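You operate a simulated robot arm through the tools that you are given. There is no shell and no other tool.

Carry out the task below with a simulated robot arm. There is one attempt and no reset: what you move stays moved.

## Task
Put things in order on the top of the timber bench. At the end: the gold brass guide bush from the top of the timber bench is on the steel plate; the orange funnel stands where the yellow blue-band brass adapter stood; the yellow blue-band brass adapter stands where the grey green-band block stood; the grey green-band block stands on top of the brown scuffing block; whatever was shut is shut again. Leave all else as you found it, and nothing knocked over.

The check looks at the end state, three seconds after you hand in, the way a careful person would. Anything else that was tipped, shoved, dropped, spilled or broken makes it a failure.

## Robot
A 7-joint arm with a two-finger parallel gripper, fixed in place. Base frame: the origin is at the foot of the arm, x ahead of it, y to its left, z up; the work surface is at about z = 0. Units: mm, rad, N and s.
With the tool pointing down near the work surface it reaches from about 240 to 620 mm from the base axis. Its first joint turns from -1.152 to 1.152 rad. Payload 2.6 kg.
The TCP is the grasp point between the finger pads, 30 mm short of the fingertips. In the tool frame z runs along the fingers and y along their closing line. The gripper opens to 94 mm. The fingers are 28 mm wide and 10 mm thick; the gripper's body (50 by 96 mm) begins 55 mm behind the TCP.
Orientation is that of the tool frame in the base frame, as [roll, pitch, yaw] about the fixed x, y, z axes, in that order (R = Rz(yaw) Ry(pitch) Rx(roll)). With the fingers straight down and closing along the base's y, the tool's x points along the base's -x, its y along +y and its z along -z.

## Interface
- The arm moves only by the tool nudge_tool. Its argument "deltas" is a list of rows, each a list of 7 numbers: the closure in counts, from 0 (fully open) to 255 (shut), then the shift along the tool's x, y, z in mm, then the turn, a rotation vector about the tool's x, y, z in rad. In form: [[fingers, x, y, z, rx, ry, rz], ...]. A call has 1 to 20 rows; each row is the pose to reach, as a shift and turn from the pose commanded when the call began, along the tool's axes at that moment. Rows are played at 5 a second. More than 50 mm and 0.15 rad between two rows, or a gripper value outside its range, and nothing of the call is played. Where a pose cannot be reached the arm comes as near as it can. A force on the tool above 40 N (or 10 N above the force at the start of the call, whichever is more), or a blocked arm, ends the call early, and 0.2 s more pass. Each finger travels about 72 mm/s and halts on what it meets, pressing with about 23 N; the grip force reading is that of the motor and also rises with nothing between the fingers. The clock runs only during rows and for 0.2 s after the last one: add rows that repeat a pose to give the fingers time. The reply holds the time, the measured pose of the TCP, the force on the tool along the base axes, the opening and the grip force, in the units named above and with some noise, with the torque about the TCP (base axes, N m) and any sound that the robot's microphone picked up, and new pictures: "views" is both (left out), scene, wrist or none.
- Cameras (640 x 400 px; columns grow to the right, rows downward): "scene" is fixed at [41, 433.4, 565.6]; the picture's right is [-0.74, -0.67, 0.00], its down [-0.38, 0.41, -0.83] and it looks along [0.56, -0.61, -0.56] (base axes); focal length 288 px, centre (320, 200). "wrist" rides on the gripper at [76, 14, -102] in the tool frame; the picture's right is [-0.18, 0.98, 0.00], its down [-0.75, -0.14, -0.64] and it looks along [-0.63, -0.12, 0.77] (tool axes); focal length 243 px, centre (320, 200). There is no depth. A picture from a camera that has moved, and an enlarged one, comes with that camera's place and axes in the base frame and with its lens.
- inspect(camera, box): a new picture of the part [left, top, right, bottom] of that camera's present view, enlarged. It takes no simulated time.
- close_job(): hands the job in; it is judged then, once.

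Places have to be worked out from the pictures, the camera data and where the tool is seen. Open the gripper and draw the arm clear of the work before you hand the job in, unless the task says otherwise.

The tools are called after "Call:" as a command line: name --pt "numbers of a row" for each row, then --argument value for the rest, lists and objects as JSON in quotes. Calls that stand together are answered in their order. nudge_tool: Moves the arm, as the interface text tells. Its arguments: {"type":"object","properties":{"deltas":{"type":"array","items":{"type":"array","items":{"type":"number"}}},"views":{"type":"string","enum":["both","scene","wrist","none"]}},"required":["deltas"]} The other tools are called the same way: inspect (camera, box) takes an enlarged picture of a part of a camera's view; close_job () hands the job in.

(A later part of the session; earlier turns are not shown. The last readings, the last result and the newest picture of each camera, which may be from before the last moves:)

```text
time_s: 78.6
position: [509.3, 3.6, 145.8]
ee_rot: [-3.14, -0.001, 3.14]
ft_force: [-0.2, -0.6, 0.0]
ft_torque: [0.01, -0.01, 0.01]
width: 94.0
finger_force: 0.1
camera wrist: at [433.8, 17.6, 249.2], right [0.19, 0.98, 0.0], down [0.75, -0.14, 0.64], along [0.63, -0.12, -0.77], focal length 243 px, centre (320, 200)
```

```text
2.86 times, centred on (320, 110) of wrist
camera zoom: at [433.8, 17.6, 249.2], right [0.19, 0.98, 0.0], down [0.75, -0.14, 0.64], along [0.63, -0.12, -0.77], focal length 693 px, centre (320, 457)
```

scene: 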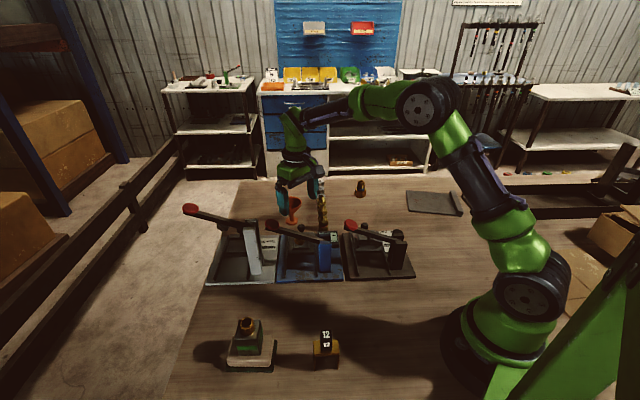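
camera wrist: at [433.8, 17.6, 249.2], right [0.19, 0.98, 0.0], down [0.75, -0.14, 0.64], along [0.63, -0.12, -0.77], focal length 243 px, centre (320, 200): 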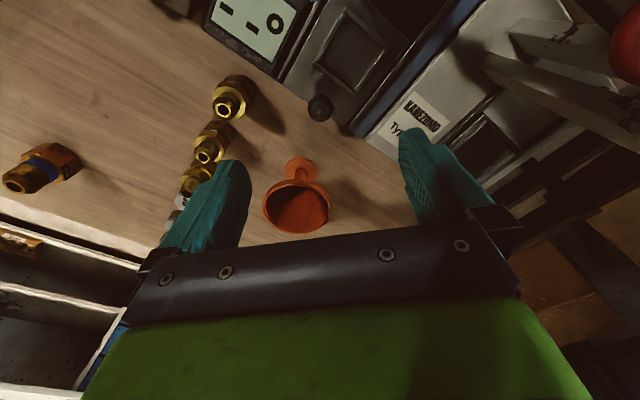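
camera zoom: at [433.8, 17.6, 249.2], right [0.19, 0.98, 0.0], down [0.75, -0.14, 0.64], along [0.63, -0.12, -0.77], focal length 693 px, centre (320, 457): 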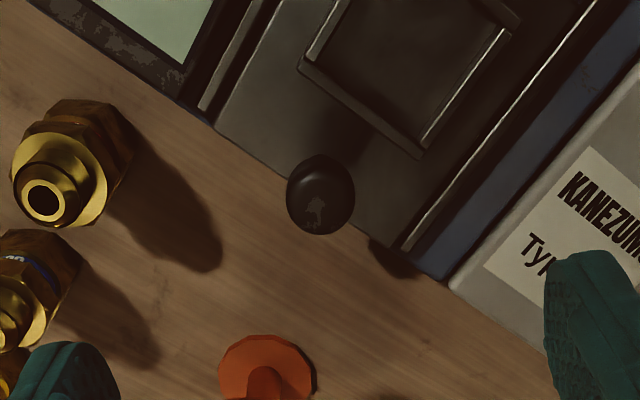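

The knob is 6 mm nearer than the TCP. With the opening reduced to about 50 mm to stay clear of the fitting, I'll descend and grip the knob.

Call:
nudge_tool --pt "119 6 1 15 0 0 0" --pt "119 6 1 35 0 0 0" --pt "119 6 1 60 0 0 0" --pt "119 6 1 82 0 0 0" --pt "119 6 1 82 0 0 0"

Call:
inspect --camera "wrist" --box '[230, 60, 410, 220]'

Call:
inspect --camera "scene" --box '[265, 190, 345, 250]'

```text
time_s: 79.8
position: [500.3, 3.8, 65.4]
ee_rot: [3.14, 0.0, 3.14]
ft_force: [-0.3, 0.1, -0.4]
ft_torque: [0.0, -0.03, 0.02]
width: 50.0
finger_force: 0.2
camera wrist: at [424.0, 17.3, 168.5], right [0.19, 0.98, 0.0], down [0.75, -0.14, 0.64], along [0.63, -0.12, -0.77], focal length 243 px, centre (320, 200)
```

scene: 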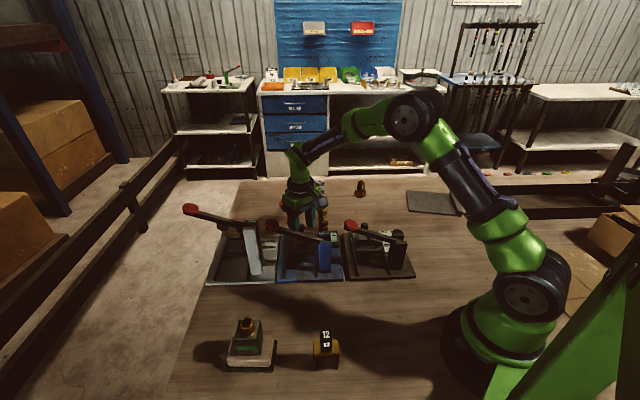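
wrist: 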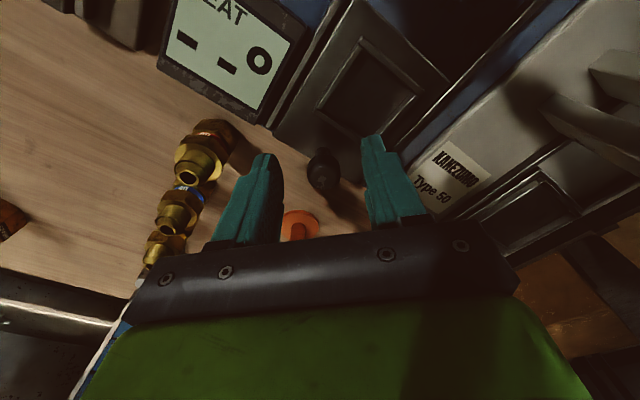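

```text
2.50 times, centred on (320, 140) of wrist
camera zoom: at [424.0, 17.3, 168.5], right [0.19, 0.98, 0.0], down [0.75, -0.14, 0.64], along [0.63, -0.12, -0.77], focal length 606 px, centre (320, 350)
```

zoom: 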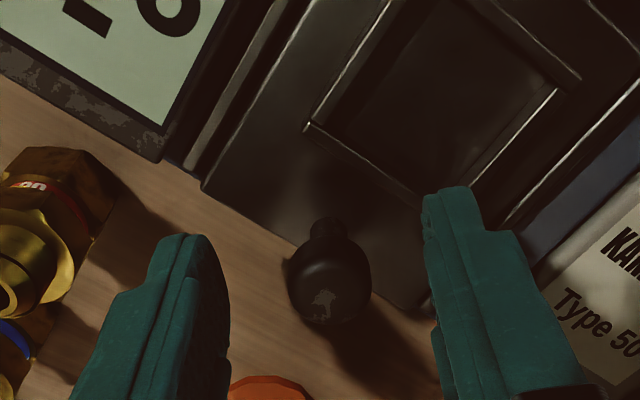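

```text
6.67 times, centred on (305, 220) of scene
camera zoom: at [41.0, 433.4, 565.6], right [-0.74, -0.67, 0.0], down [-0.38, 0.41, -0.83], along [0.56, -0.61, -0.56], focal length 1920 px, centre (420, 67)
```

zoom: 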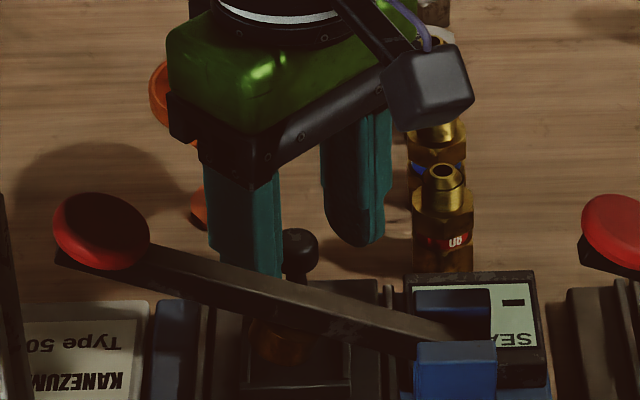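

Aligned. I'll grip the knob and push gently along the rails, direction (-0.71, 0.71), by 12 mm while watching the force.

Call:
nudge_tool --pt "160 0 0.5 0 0 0 0" --pt "200 0 0.5 0 0 0 0" --pt "255 0 0.5 0 0 0 0" --pt "255 0 0.5 0 0 0 0" --pt "255 2.8 3.3 0 0 0 0" --pt "255 5.6 6.1 0 0 0 0" --pt "255 8.5 9 0 0 0 0" --pt "255 8.5 9 0 0 0 0"

Call:
inspect --camera "wrist" --box '[230, 40, 410, 200]'

Call:
inspect --camera "scene" --box '[265, 215, 345, 285]'

```text
time_s: 81.6
position: [491.5, 12.8, 64.8]
ee_rot: [3.141, 0.002, 3.14]
ft_force: [7.5, 5.9, 1.0]
ft_torque: [0.09, -0.65, 0.03]
width: 19.4
finger_force: 22.6
camera wrist: at [415.3, 26.5, 168.3], right [0.19, 0.98, 0.0], down [0.75, -0.14, 0.64], along [0.63, -0.12, -0.77], focal length 243 px, centre (320, 200)
```

scene: 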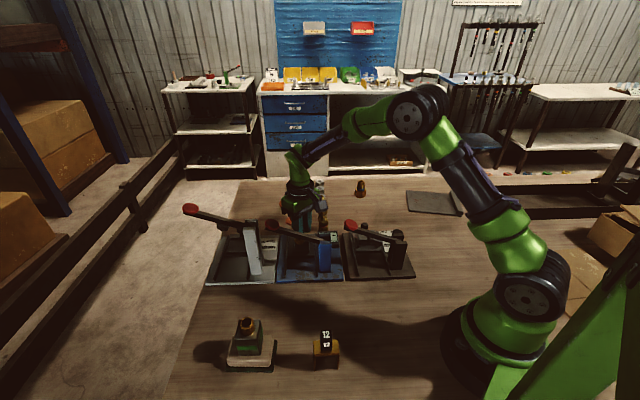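
wrist: 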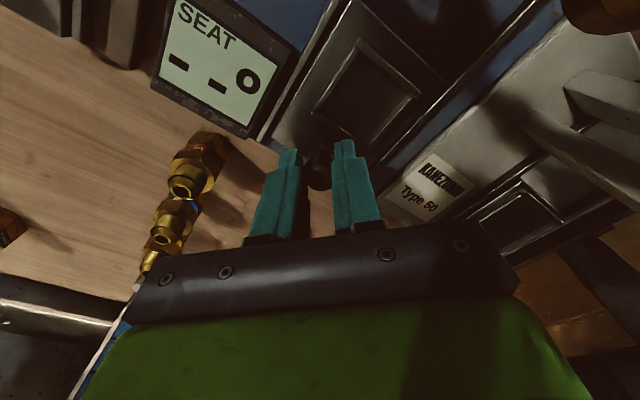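

```text
2.50 times, centred on (320, 120) of wrist
camera zoom: at [415.3, 26.5, 168.3], right [0.19, 0.98, 0.0], down [0.75, -0.14, 0.64], along [0.63, -0.12, -0.77], focal length 606 px, centre (320, 400)
```

zoom: 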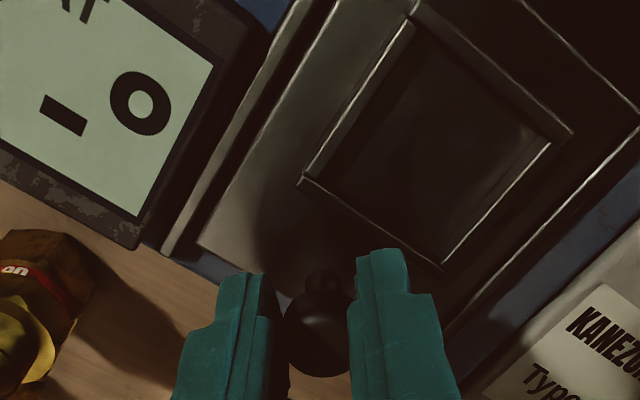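

```text
5.71 times, centred on (305, 250) of scene
camera zoom: at [40.9, 433.4, 565.7], right [-0.74, -0.67, 0.0], down [-0.38, 0.41, -0.83], along [0.56, -0.61, -0.56], focal length 1646 px, centre (406, -86)
```

zoom: 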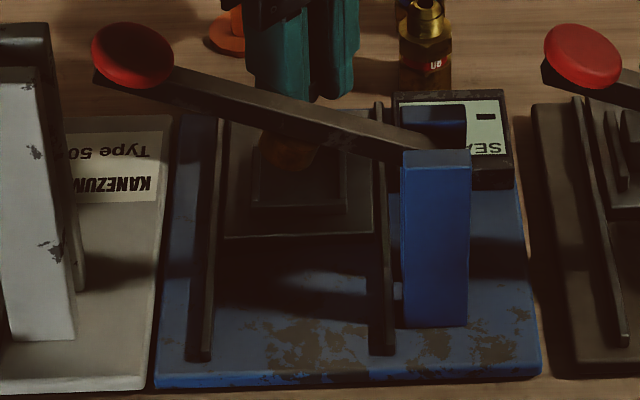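

The slide does move: the knob brings the plate along the rails. There's some side load, so I'll correct the direction slightly and slide it 38 mm further to see what lies beneath.

Call:
nudge_tool --pt "255 -0.5 0.5 0 0 0 0" --pt "255 4.8 6.4 0 0 0 0" --pt "255 10.2 12.4 0 0 0 0" --pt "255 15.6 18.3 0 0 0 0" --pt "255 21 24.3 0 0 0 0" --pt "255 25 28.7 0 0 0 0" --pt "255 25 28.7 0 0 0 0"

Call:
inspect --camera "wrist" --box '[200, 60, 420, 220]'

Call:
inspect --camera "scene" --box '[265, 205, 345, 285]'

```text
time_s: 83.2
position: [464.1, 41.0, 64.8]
ee_rot: [-3.141, -0.005, 3.136]
ft_force: [-17.0, -16.8, 12.2]
ft_torque: [-0.41, 0.43, -0.08]
width: 19.7
finger_force: 23.3
camera wrist: at [388.8, 55.3, 167.7], right [0.19, 0.98, 0.0], down [0.76, -0.14, 0.64], along [0.63, -0.12, -0.77], focal length 243 px, centre (320, 200)
```

scene: 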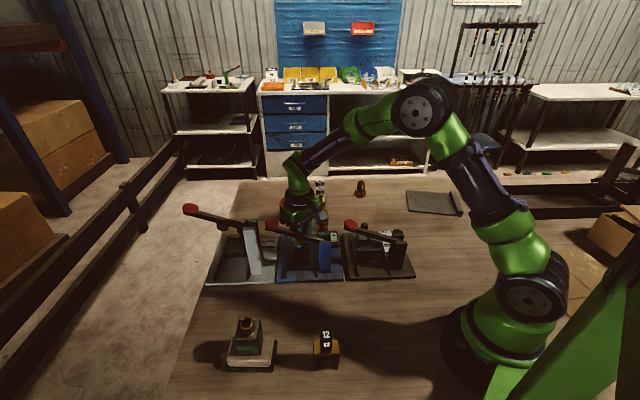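
wrist: 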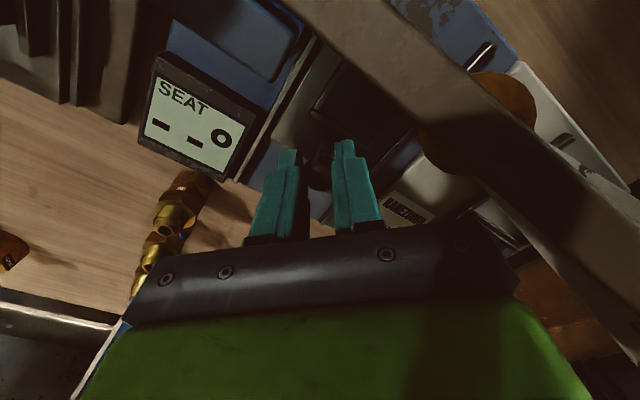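

```text
2.50 times, centred on (310, 140) of wrist
camera zoom: at [388.8, 55.3, 167.7], right [0.19, 0.98, 0.0], down [0.76, -0.14, 0.64], along [0.63, -0.12, -0.77], focal length 606 px, centre (345, 350)
```

zoom: 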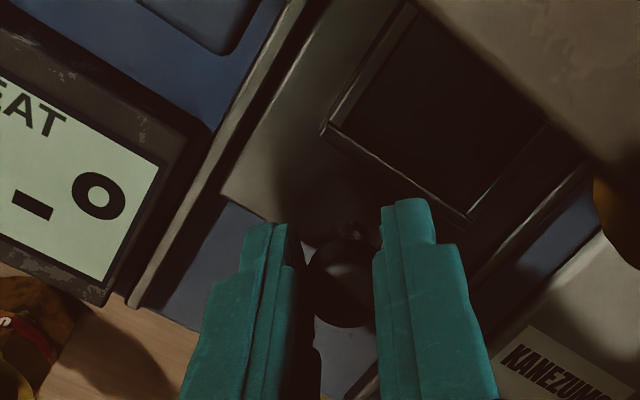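

```text
5.00 times, centred on (305, 245) of scene
camera zoom: at [40.9, 433.4, 565.7], right [-0.74, -0.67, 0.0], down [-0.38, 0.41, -0.83], along [0.56, -0.61, -0.56], focal length 1440 px, centre (395, -25)
```

zoom: 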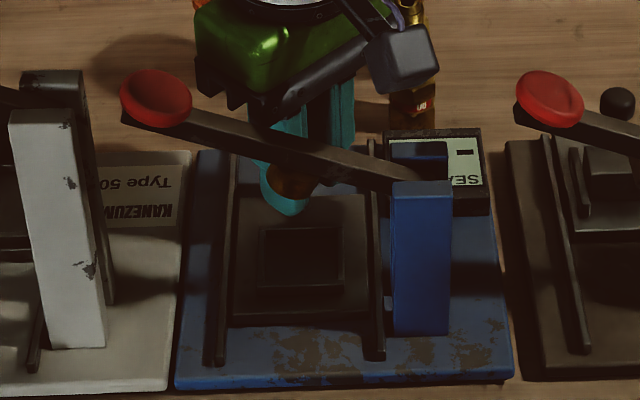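

Under the blue slide there is only plain base: no pocket. I'll slide it back to exactly where it was and release.

Call:
nudge_tool --pt "255 -6.7 -7.4 0 0 0 0" --pt "255 -13.4 -14.9 0 0 0 0" --pt "255 -20.1 -22.3 0 0 0 0" --pt "255 -26.8 -29.8 0 0 0 0" --pt "255 -33.5 -37.2 0 0 0 0" --pt "255 -33.5 -37.2 0 0 0 0" --pt "255 -33.5 -37.2 0 0 0 0"

Call:
inspect --camera "scene" --box '[260, 215, 350, 290]'

Call:
inspect --camera "wrist" --box '[230, 40, 410, 200]'

```text
time_s: 84.8
position: [500.6, 5.4, 63.2]
ee_rot: [3.141, 0.002, -3.14]
ft_force: [-1.9, -3.4, 0.2]
ft_torque: [-0.12, -0.37, 0.0]
width: 19.5
finger_force: 23.1
camera wrist: at [424.8, 19.3, 166.9], right [0.18, 0.98, 0.0], down [0.75, -0.14, 0.64], along [0.63, -0.12, -0.77], focal length 243 px, centre (320, 200)
```

scene: 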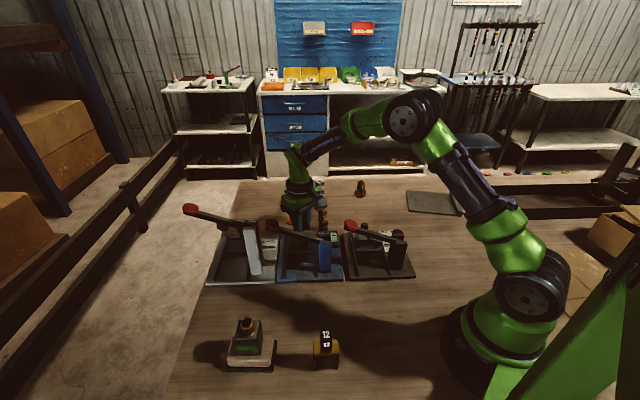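
wrist: 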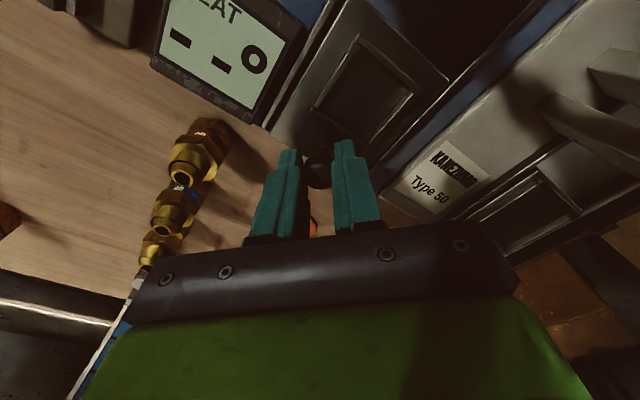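

```text
5.33 times, centred on (305, 252) of scene
camera zoom: at [41.0, 433.4, 565.6], right [-0.74, -0.67, 0.0], down [-0.38, 0.41, -0.83], along [0.56, -0.61, -0.56], focal length 1536 px, centre (400, -80)
```

zoom: 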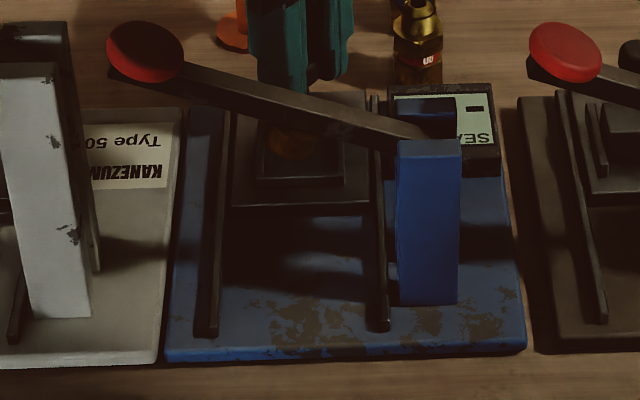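

```text
2.50 times, centred on (320, 120) of wrist
camera zoom: at [424.8, 19.3, 166.9], right [0.18, 0.98, 0.0], down [0.75, -0.14, 0.64], along [0.63, -0.12, -0.77], focal length 606 px, centre (320, 400)
```

zoom: 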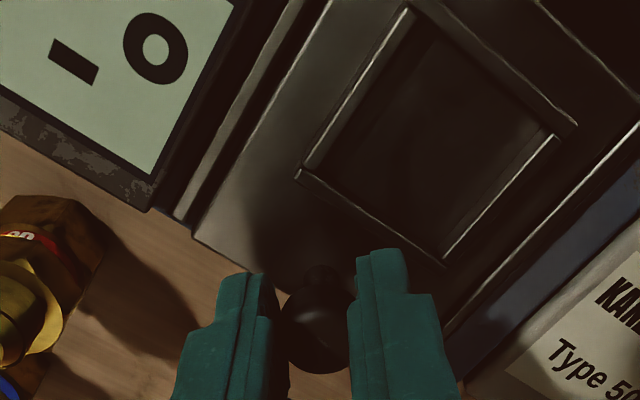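

Restored. I'll release, rise, and compare against the original magnified view.

Call:
nudge_tool --pt "200 0 0 0 0 0 0" --pt "160 0 0 0 0 0 0" --pt "119 0 0 0 0 0 0" --pt "119 0 0 -20 0 0 0" --pt "119 0 0 -55 0 0 0" --pt "60 0 0 -90 0 0 0" --pt "0 0 0 -125 0 0 0" --pt "0 0 0 -160 0 0 0"

Call:
inspect --camera "scene" --box '[285, 250, 315, 268]'

Call:
inspect --camera "scene" --box '[260, 215, 350, 290]'

Call:
inspect --camera "scene" --box '[275, 222, 325, 255]'

```text
time_s: 86.6
position: [498.7, 2.5, 228.9]
ee_rot: [3.141, 0.001, 3.139]
ft_force: [-0.4, -0.6, 0.0]
ft_torque: [0.04, -0.01, -0.03]
width: 94.0
finger_force: 0.1
camera wrist: at [423.0, 16.9, 331.9], right [0.19, 0.98, 0.0], down [0.75, -0.14, 0.64], along [0.63, -0.12, -0.77], focal length 243 px, centre (320, 200)
```

scene: 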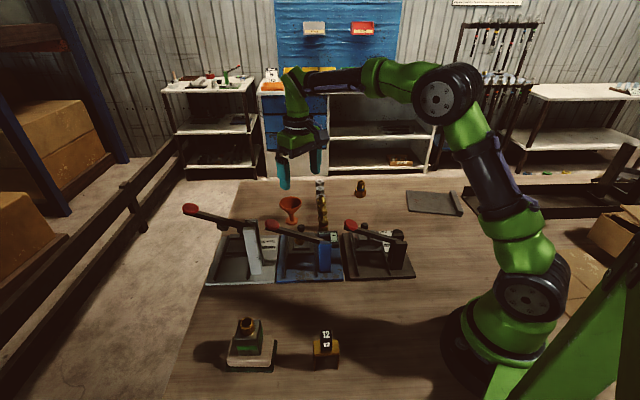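
wrist: 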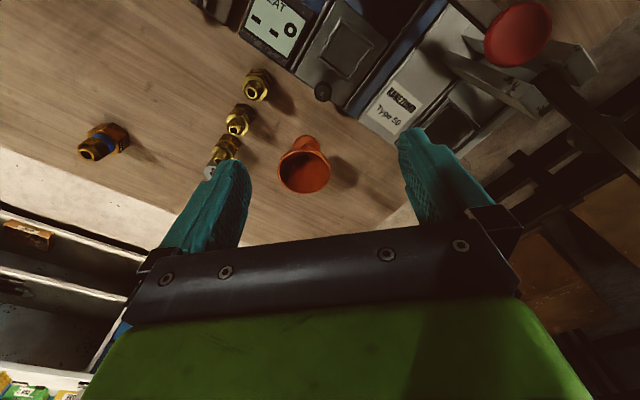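

```text
16.00 times, centred on (300, 259) of scene
camera zoom: at [41.0, 433.4, 565.6], right [-0.74, -0.67, 0.0], down [-0.38, 0.41, -0.83], along [0.56, -0.61, -0.56], focal length 4608 px, centre (640, -744)
```

zoom: 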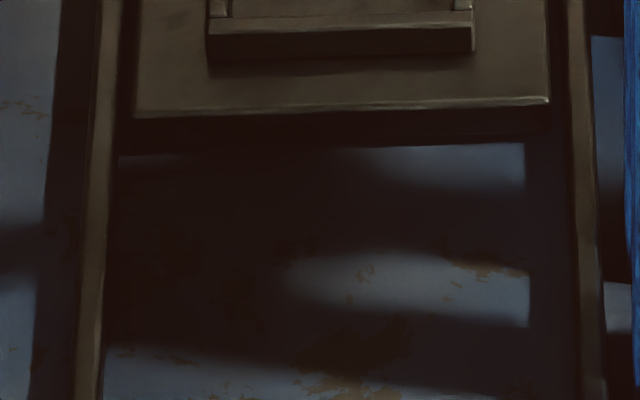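

```text
5.33 times, centred on (305, 252) of scene
camera zoom: at [41.0, 433.4, 565.6], right [-0.74, -0.67, 0.0], down [-0.38, 0.41, -0.83], along [0.56, -0.61, -0.56], focal length 1536 px, centre (400, -80)
```

zoom: 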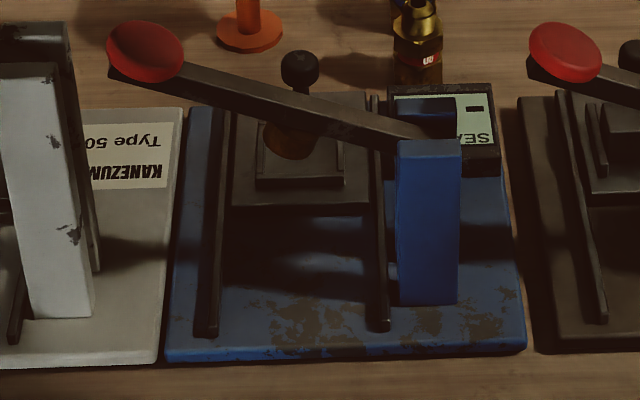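

```text
12.12 times, centred on (300, 238) of scene
camera zoom: at [41.0, 433.4, 565.6], right [-0.74, -0.67, 0.0], down [-0.38, 0.41, -0.83], along [0.56, -0.61, -0.56], focal length 3491 px, centre (562, -267)
```

zoom: 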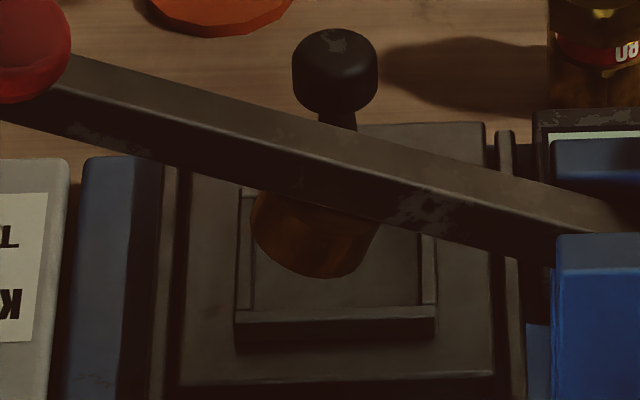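

The blue slide is back within about 1 mm. From here I'll zoom in on the grey press's nest and the areas around the posts.

Call:
inspect --camera "wrist" --box '[400, 60, 520, 160]'

Call:
inspect --camera "wrist" --box '[440, 0, 600, 110]'

Call:
inspect --camera "wrist" --box '[60, 110, 140, 170]'

Call:
inspect --camera "wrist" --box '[265, 125, 345, 200]'

Call:
inspect --camera "wrist" --box '[195, 60, 285, 170]'

```text
4.00 times, centred on (460, 110) of wrist
camera zoom: at [423.0, 16.9, 331.9], right [0.19, 0.98, 0.0], down [0.75, -0.14, 0.64], along [0.63, -0.12, -0.77], focal length 970 px, centre (-240, 560)
```

zoom: 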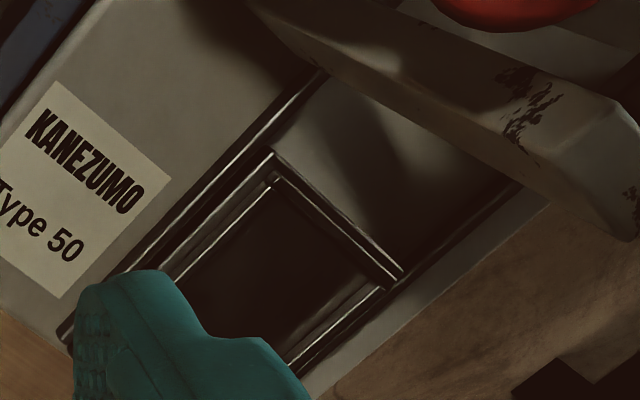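

```text
3.64 times, centred on (520, 55) of wrist
camera zoom: at [423.0, 16.9, 331.9], right [0.19, 0.98, 0.0], down [0.75, -0.14, 0.64], along [0.63, -0.12, -0.77], focal length 882 px, centre (-407, 727)
```

zoom: 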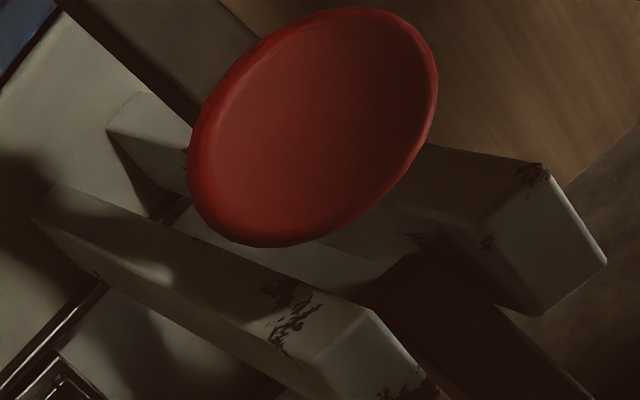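

```text
6.67 times, centred on (100, 140) of wrist
camera zoom: at [423.0, 16.9, 331.9], right [0.19, 0.98, 0.0], down [0.75, -0.14, 0.64], along [0.63, -0.12, -0.77], focal length 1618 px, centre (1787, 600)
```

zoom: 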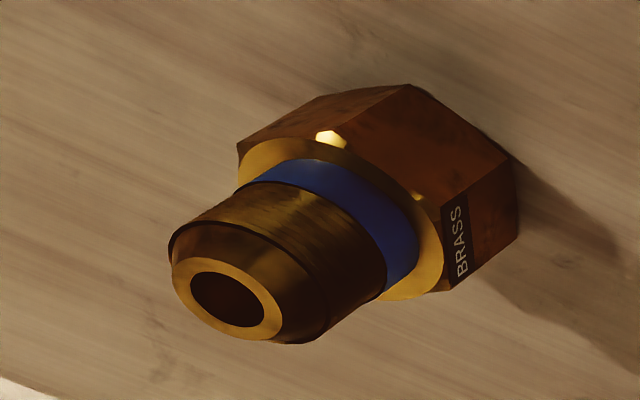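

```text
5.33 times, centred on (305, 162) of wrist
camera zoom: at [423.0, 16.9, 331.9], right [0.19, 0.98, 0.0], down [0.75, -0.14, 0.64], along [0.63, -0.12, -0.77], focal length 1294 px, centre (400, 400)
```

zoom: 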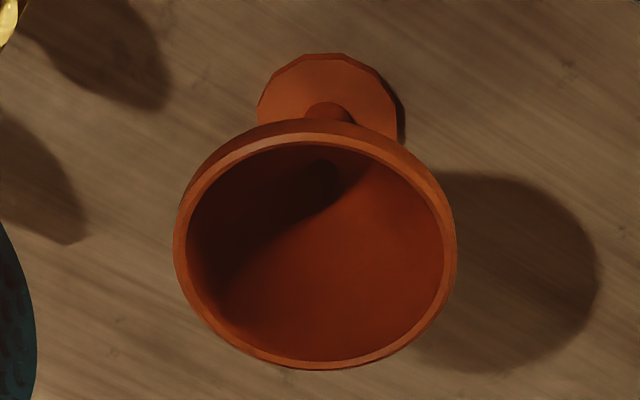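

```text
3.64 times, centred on (240, 115) of wrist
camera zoom: at [423.0, 16.9, 331.9], right [0.19, 0.98, 0.0], down [0.75, -0.14, 0.64], along [0.63, -0.12, -0.77], focal length 882 px, centre (611, 509)
```

zoom: 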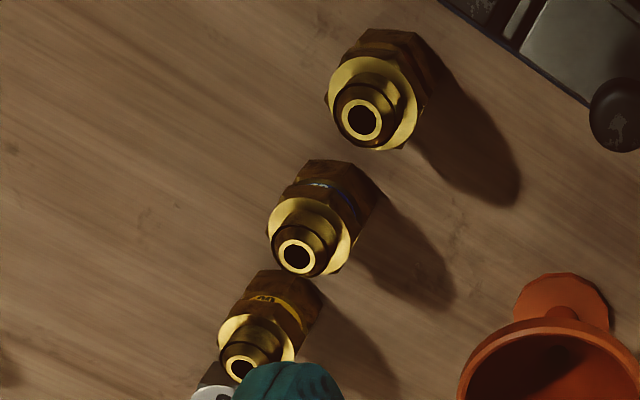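

No bush anywhere in view here either. The remaining unexplored possibility is that the black "12" block is a cover, so I'll hover above it with the fingers turned parallel to its faces.

Call:
nudge_tool --pt "0 23 18 -25 0 0 0.065" --pt "0 46 36 -50 0 0 0.13" --pt "0 69 54 -50 0 0 0.196" --pt "0 92 72 -50 0 0 0.262" --pt "0 115 90 -50 0 0 0.327" --pt "0 138 108 -50 0 0 0.392" --pt "0 161 126 -50 0 0 0.458" --pt "0 184 144 -50 0 0 0.523" --pt "0 207 162 -50 0 0 0.589" --pt "0 230 180 -50 0 0 0.654" --pt "0 253 198 -30 0 0 0.72" --pt "0 276 216 0 0 0 0.785" --pt "0 276 216 40 0 0 0.785" --pt "0 276 216 40 0 0 0.785"

Call:
inspect --camera "wrist" --box '[230, 60, 410, 200]'

Call:
inspect --camera "scene" --box '[285, 290, 375, 380]'

```text
time_s: 89.6
position: [224.1, 221.4, 185.3]
ee_rot: [3.141, -0.001, 2.352]
ft_force: [0.2, 1.0, 0.2]
ft_torque: [0.0, -0.03, 0.02]
width: 94.1
finger_force: 0.0
camera wrist: at [179.7, 285.9, 288.7], right [0.83, 0.56, 0.0], down [0.43, -0.63, 0.64], along [0.36, -0.53, -0.77], focal length 243 px, centre (320, 200)
```

scene: 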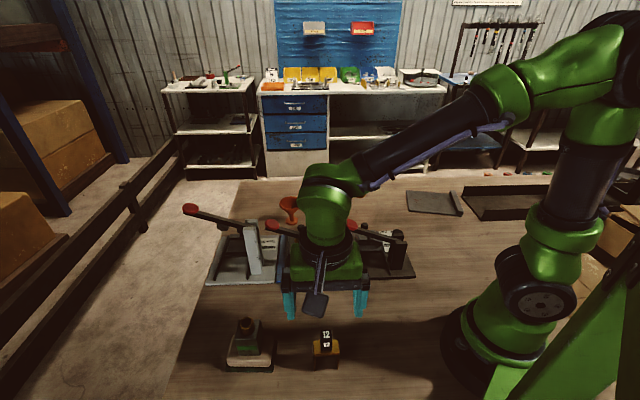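
wrist: 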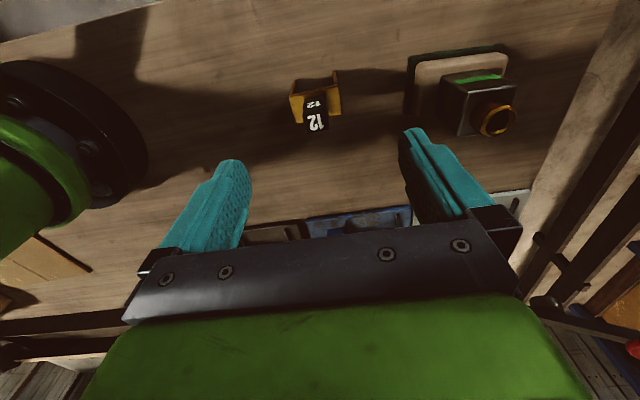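

```text
2.86 times, centred on (320, 130) of wrist
camera zoom: at [179.7, 285.9, 288.7], right [0.83, 0.56, 0.0], down [0.43, -0.63, 0.64], along [0.36, -0.53, -0.77], focal length 693 px, centre (320, 400)
```

zoom: 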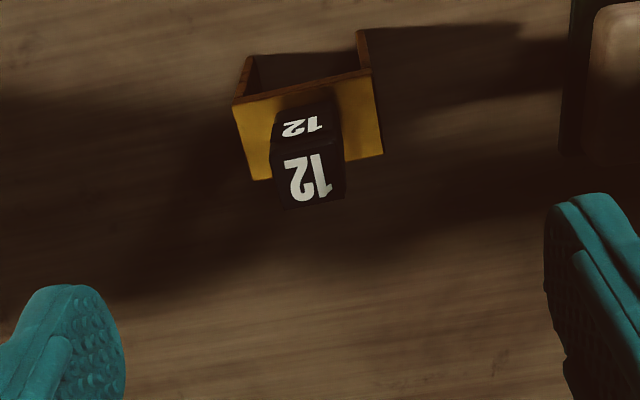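

```text
4.44 times, centred on (330, 335) of scene
camera zoom: at [40.9, 433.4, 565.6], right [-0.74, -0.67, 0.0], down [-0.38, 0.41, -0.83], along [0.56, -0.61, -0.56], focal length 1280 px, centre (276, -400)
```

zoom: 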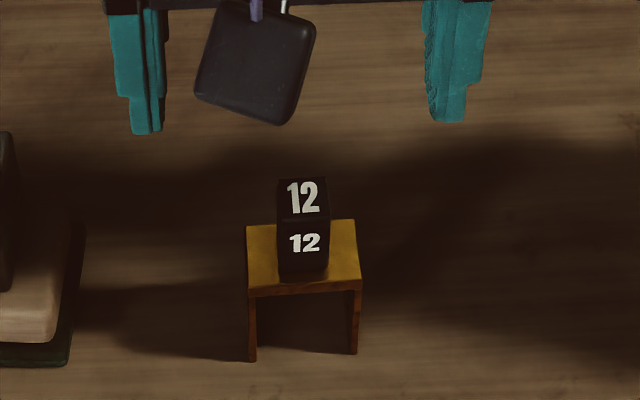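

The block's top centre is at about (221.4, 217.6). I'll lower with the fingers wide on both sides, tips staying 10 mm above the bridge top, and check before closing.

Call:
nudge_tool --pt "0 -0.8 -4.6 25 0 0 0" --pt "0 -0.8 -4.6 50 0 0 0" --pt "0 -0.8 -4.6 75 0 0 0" --pt "0 -0.8 -4.6 88 0 0 0" --pt "0 -0.8 -4.6 88 0 0 0"

Call:
inspect --camera "wrist" --box '[210, 60, 430, 230]'

Call:
inspect --camera "scene" --box '[285, 300, 375, 380]'

```text
time_s: 90.8
position: [222.7, 217.8, 96.8]
ee_rot: [-3.141, 0.0, 2.353]
ft_force: [-0.6, -0.3, 0.7]
ft_torque: [0.04, -0.01, -0.05]
width: 94.2
finger_force: 0.0
camera wrist: at [178.9, 282.2, 200.8], right [0.83, 0.56, 0.0], down [0.43, -0.63, 0.64], along [0.36, -0.53, -0.77], focal length 243 px, centre (320, 200)
```

scene: 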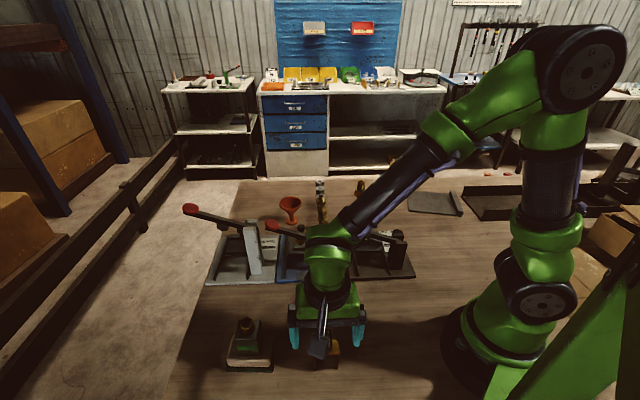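
wrist: 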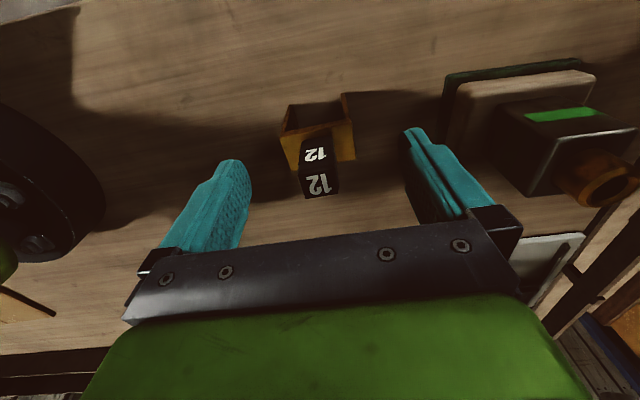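

```text
2.35 times, centred on (320, 145) of wrist
camera zoom: at [178.9, 282.2, 200.8], right [0.83, 0.56, 0.0], down [0.43, -0.63, 0.64], along [0.36, -0.53, -0.77], focal length 571 px, centre (320, 329)
```

zoom: 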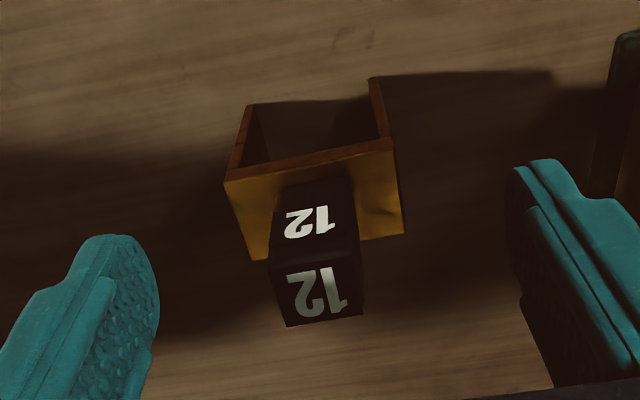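

```text
5.00 times, centred on (330, 340) of scene
camera zoom: at [41.0, 433.4, 565.6], right [-0.74, -0.67, 0.0], down [-0.38, 0.41, -0.83], along [0.56, -0.61, -0.56], focal length 1440 px, centre (270, -500)
```

zoom: 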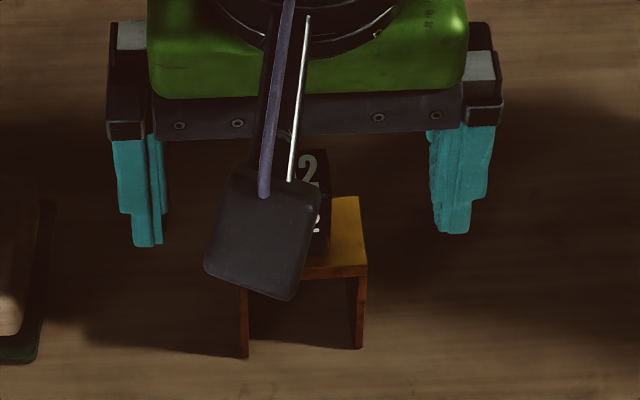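

Good view into the open side of the bridge; zooming in there before doing anything.

Call:
inspect --camera "wrist" --box '[278, 85, 362, 145]'

Call:
inspect --camera "wrist" --box '[295, 130, 350, 200]'

Call:
inspect --camera "wrist" --box '[440, 50, 640, 210]'

```text
6.67 times, centred on (320, 115) of wrist
camera zoom: at [178.9, 282.2, 200.8], right [0.83, 0.56, 0.0], down [0.43, -0.63, 0.64], along [0.36, -0.53, -0.77], focal length 1618 px, centre (320, 767)
```

zoom: 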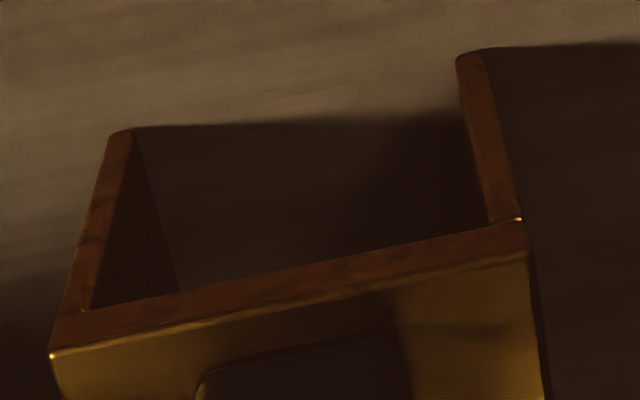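

```text
5.71 times, centred on (322, 165) of wrist
camera zoom: at [178.9, 282.2, 200.8], right [0.83, 0.56, 0.0], down [0.43, -0.63, 0.64], along [0.36, -0.53, -0.77], focal length 1386 px, centre (306, 400)
```

zoom: 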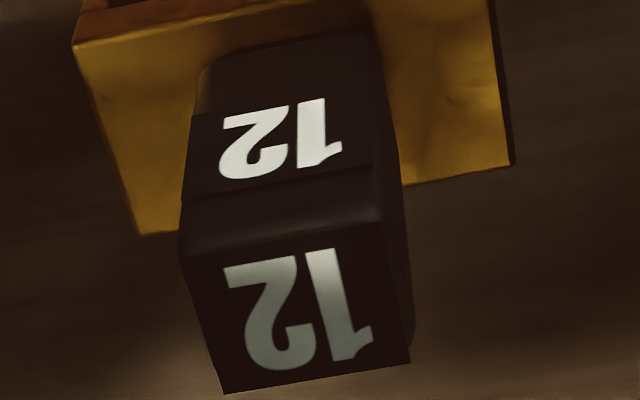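

```text
2.50 times, centred on (540, 130) of wrist
camera zoom: at [178.9, 282.2, 200.8], right [0.83, 0.56, 0.0], down [0.43, -0.63, 0.64], along [0.36, -0.53, -0.77], focal length 606 px, centre (-230, 375)
```

zoom: 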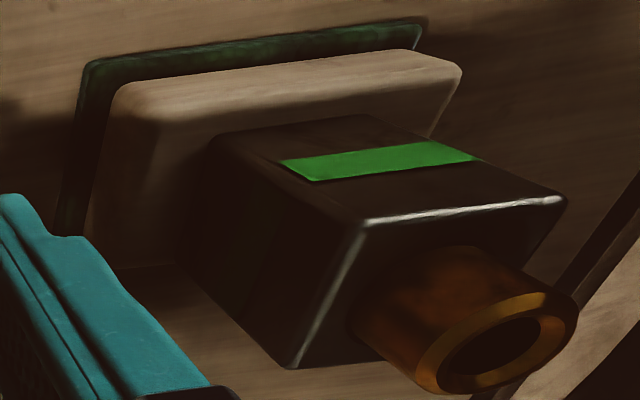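

The bridge is empty and the "12" block is a plain solid, so I'll leave it alone and back straight up. Then I'll compare the plungers under the grey and blue levers in more detail.

Call:
nudge_tool --pt "0 0 0 -30 0 0 0" --pt "0 0 0 -70 0 0 0" --pt "0 0 0 -110 0 0 0" --pt "0 0 0 -150 0 0 0" --pt "0 0 0 -150 0 0 0"

Call:
inspect --camera "scene" --box '[283, 225, 318, 250]'

Call:
inspect --camera "scene" --box '[210, 208, 255, 238]'

Call:
inspect --camera "scene" --box '[352, 222, 392, 255]'

Call:
inspect --camera "scene" --box '[375, 220, 415, 250]'

```text
time_s: 92.0
position: [222.4, 217.6, 245.8]
ee_rot: [-3.14, 0.002, 2.356]
ft_force: [-0.6, -0.4, 0.1]
ft_torque: [0.03, 0.0, 0.03]
width: 93.8
finger_force: 0.0
camera wrist: at [177.9, 282.1, 349.1], right [0.83, 0.56, 0.0], down [0.43, -0.63, 0.64], along [0.36, -0.53, -0.77], focal length 243 px, centre (320, 200)
```

scene: 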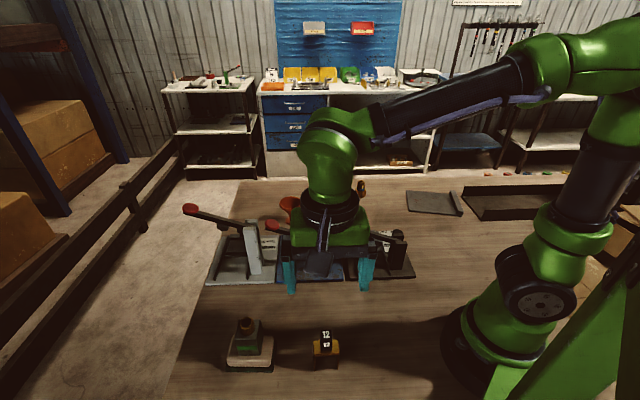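
wrist: 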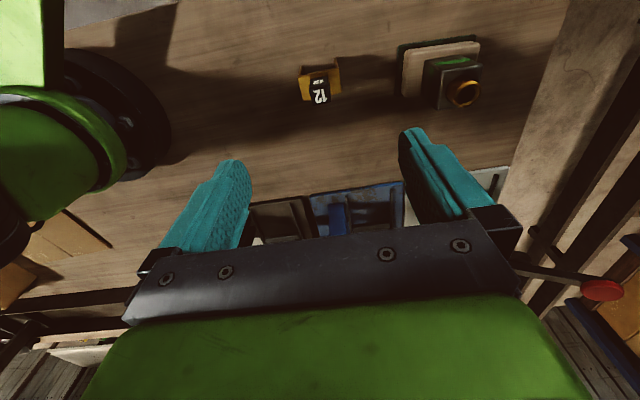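

```text
16.00 times, centred on (300, 238) of scene
camera zoom: at [40.9, 433.4, 565.6], right [-0.74, -0.67, 0.0], down [-0.38, 0.41, -0.83], along [0.56, -0.61, -0.56], focal length 4608 px, centre (632, -400)
```

zoom: 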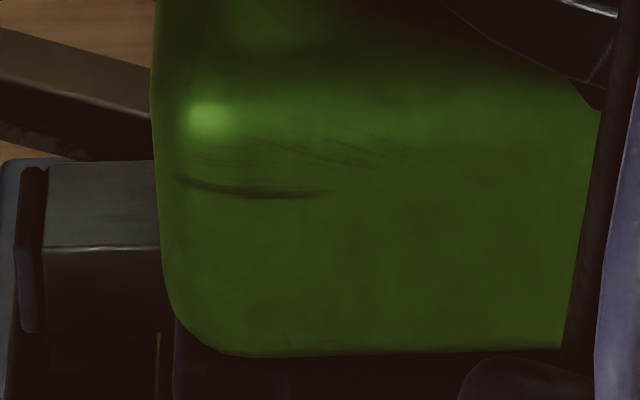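

```text
13.33 times, centred on (232, 223) of scene
camera zoom: at [40.9, 433.4, 565.6], right [-0.74, -0.67, 0.0], down [-0.38, 0.41, -0.83], along [0.56, -0.61, -0.56], focal length 3840 px, centre (1487, -107)
```

zoom: 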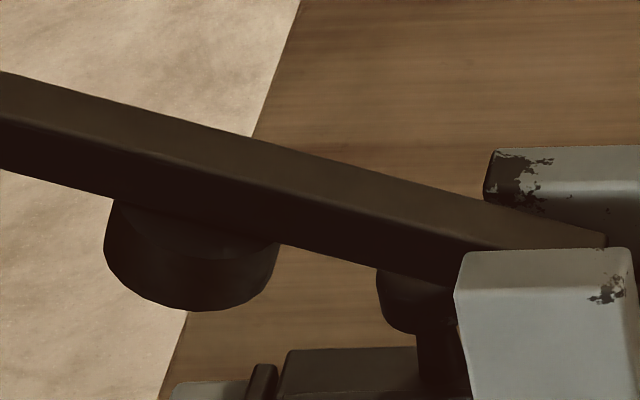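

```text
12.12 times, centred on (372, 238) of scene
camera zoom: at [40.9, 433.4, 565.6], right [-0.74, -0.67, 0.0], down [-0.38, 0.41, -0.83], along [0.56, -0.61, -0.56], focal length 3491 px, centre (-310, -267)
```

zoom: 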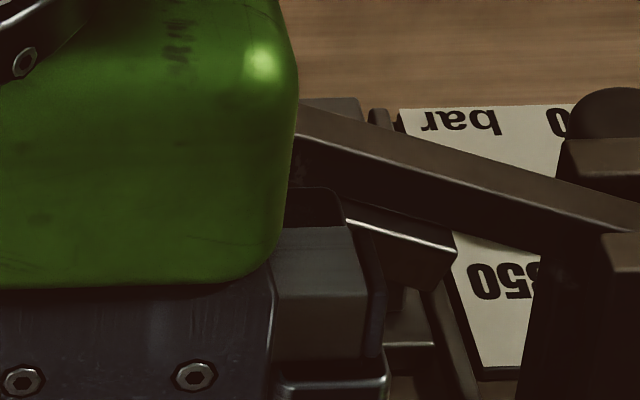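

```text
13.33 times, centred on (395, 235) of scene
camera zoom: at [40.9, 433.4, 565.6], right [-0.74, -0.67, 0.0], down [-0.38, 0.41, -0.83], along [0.56, -0.61, -0.56], focal length 3840 px, centre (-680, -267)
```

zoom: 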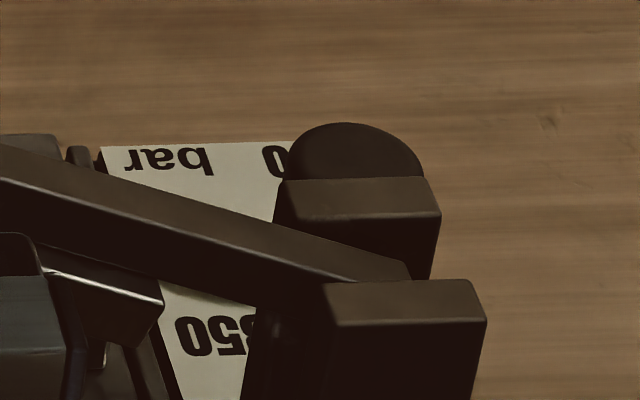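

Call:
inspect --camera "wrist" --box '[390, 30, 490, 115]'

Call:
inspect --camera "wrist" --box '[60, 0, 200, 120]'

Call:
inspect --camera "wrist" --box '[0, 180, 160, 320]'

Call:
inspect --camera "scene" --box '[225, 335, 280, 375]'

```text
4.71 times, centred on (440, 72) of wrist
camera zoom: at [177.9, 282.1, 349.1], right [0.83, 0.56, 0.0], down [0.43, -0.63, 0.64], along [0.36, -0.53, -0.77], focal length 1142 px, centre (-245, 800)
```

zoom: 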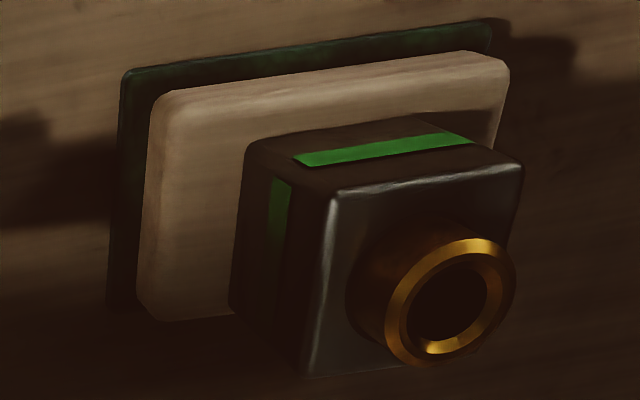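

```text
3.33 times, centred on (130, 60) of wrist
camera zoom: at [177.9, 282.1, 349.1], right [0.83, 0.56, 0.0], down [0.43, -0.63, 0.64], along [0.36, -0.53, -0.77], focal length 809 px, centre (953, 667)
```

zoom: 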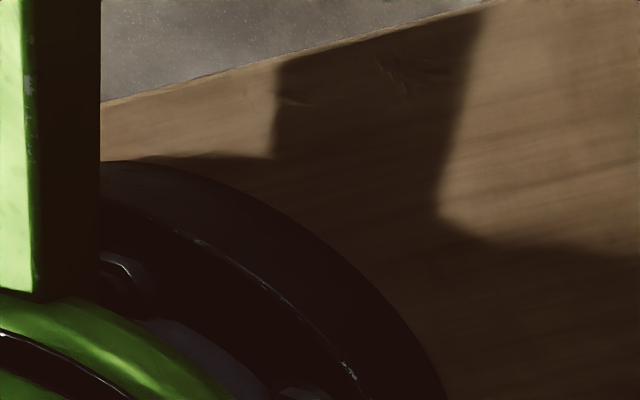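

```text
2.86 times, centred on (80, 250) of wrist
camera zoom: at [177.9, 282.1, 349.1], right [0.83, 0.56, 0.0], down [0.43, -0.63, 0.64], along [0.36, -0.53, -0.77], focal length 693 px, centre (1006, 57)
```

zoom: 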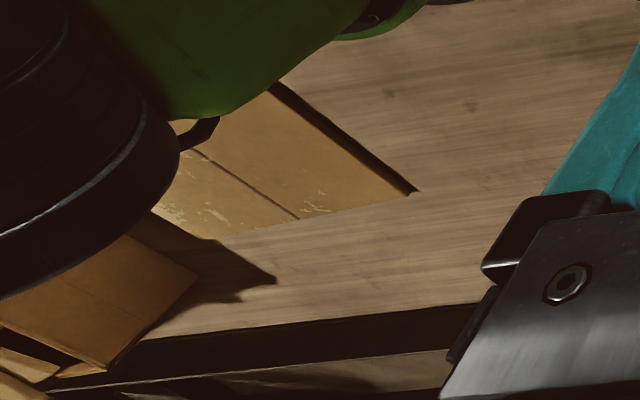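

```text
10.00 times, centred on (252, 355) of scene
camera zoom: at [40.9, 433.4, 565.6], right [-0.74, -0.67, 0.0], down [-0.38, 0.41, -0.83], along [0.56, -0.61, -0.56], focal length 2880 px, centre (995, -1350)
```

zoom: 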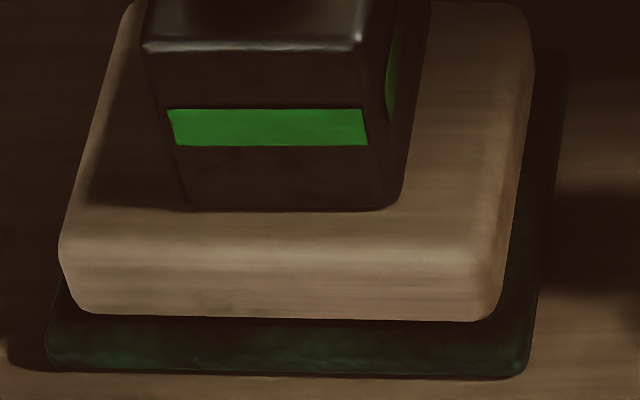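

All manipulable pieces here have a graspable top (tube, nose), and by elimination the gold bridge with its black "12" head is the only gold brass object left: a drill-guide bush marked 12, apparently one piece. I'll test this by gripping the "12" head and lifting a few millimetres.

Call:
nudge_tool --pt "0 0 0 40 0 0 0" --pt "0 0 0 80 0 0 0" --pt "0 0 0 120 0 0 0" --pt "0 0 0 150 0 0 0" --pt "0 0 0 154 0 0 0" --pt "100 0 0 154 0 0 0" --pt "170 0 0 154 0 0 0" --pt "255 0 0 154 0 0 0" --pt "255 0 0 154 0 0 0" --pt "255 0 0 154 0 0 0"

Call:
inspect --camera "scene" --box '[285, 300, 375, 380]'

Call:
inspect --camera "wrist" --box '[210, 60, 430, 230]'

```text
time_s: 94.2
position: [219.6, 216.8, 93.9]
ee_rot: [3.141, -0.001, 2.353]
ft_force: [0.0, 0.0, 0.4]
ft_torque: [0.0, -0.03, 0.0]
width: 23.5
finger_force: 23.0
camera wrist: at [175.9, 280.2, 197.4], right [0.83, 0.56, 0.0], down [0.43, -0.63, 0.64], along [0.36, -0.53, -0.77], focal length 243 px, centre (320, 200)
```

scene: 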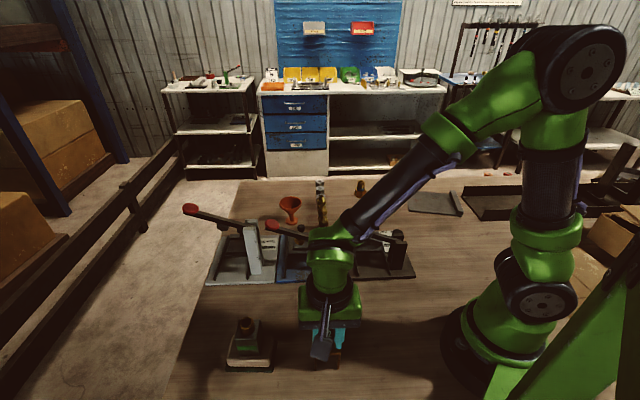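
wrist: 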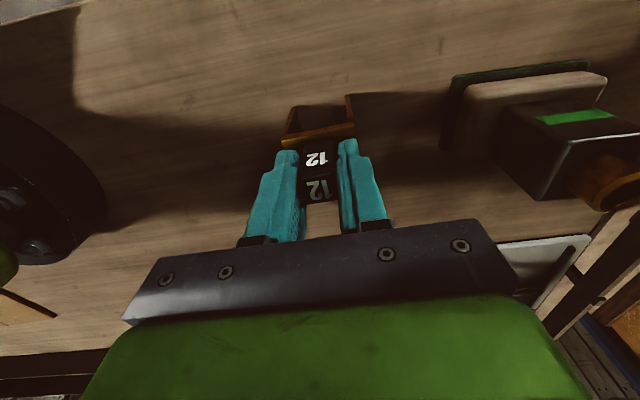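

```text
5.00 times, centred on (330, 340) of scene
camera zoom: at [41.0, 433.4, 565.6], right [-0.74, -0.67, 0.0], down [-0.38, 0.41, -0.83], along [0.56, -0.61, -0.56], focal length 1440 px, centre (270, -500)
```

zoom: 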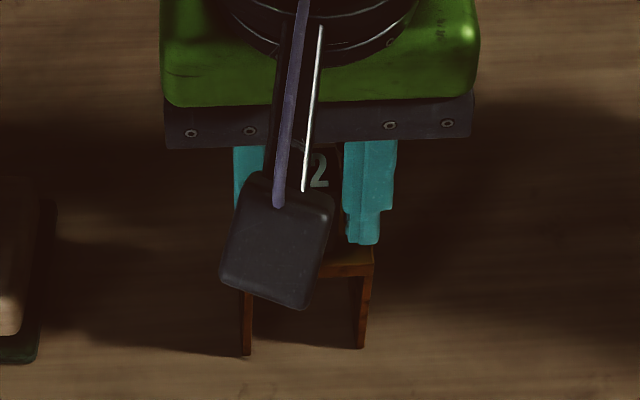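

```text
2.35 times, centred on (320, 145) of wrist
camera zoom: at [175.9, 280.2, 197.4], right [0.83, 0.56, 0.0], down [0.43, -0.63, 0.64], along [0.36, -0.53, -0.77], focal length 571 px, centre (320, 329)
```

zoom: 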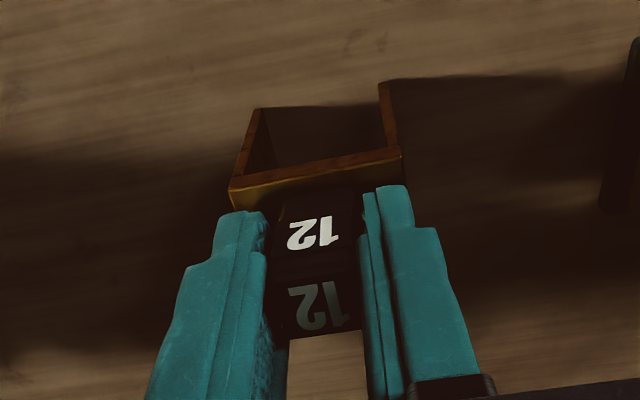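

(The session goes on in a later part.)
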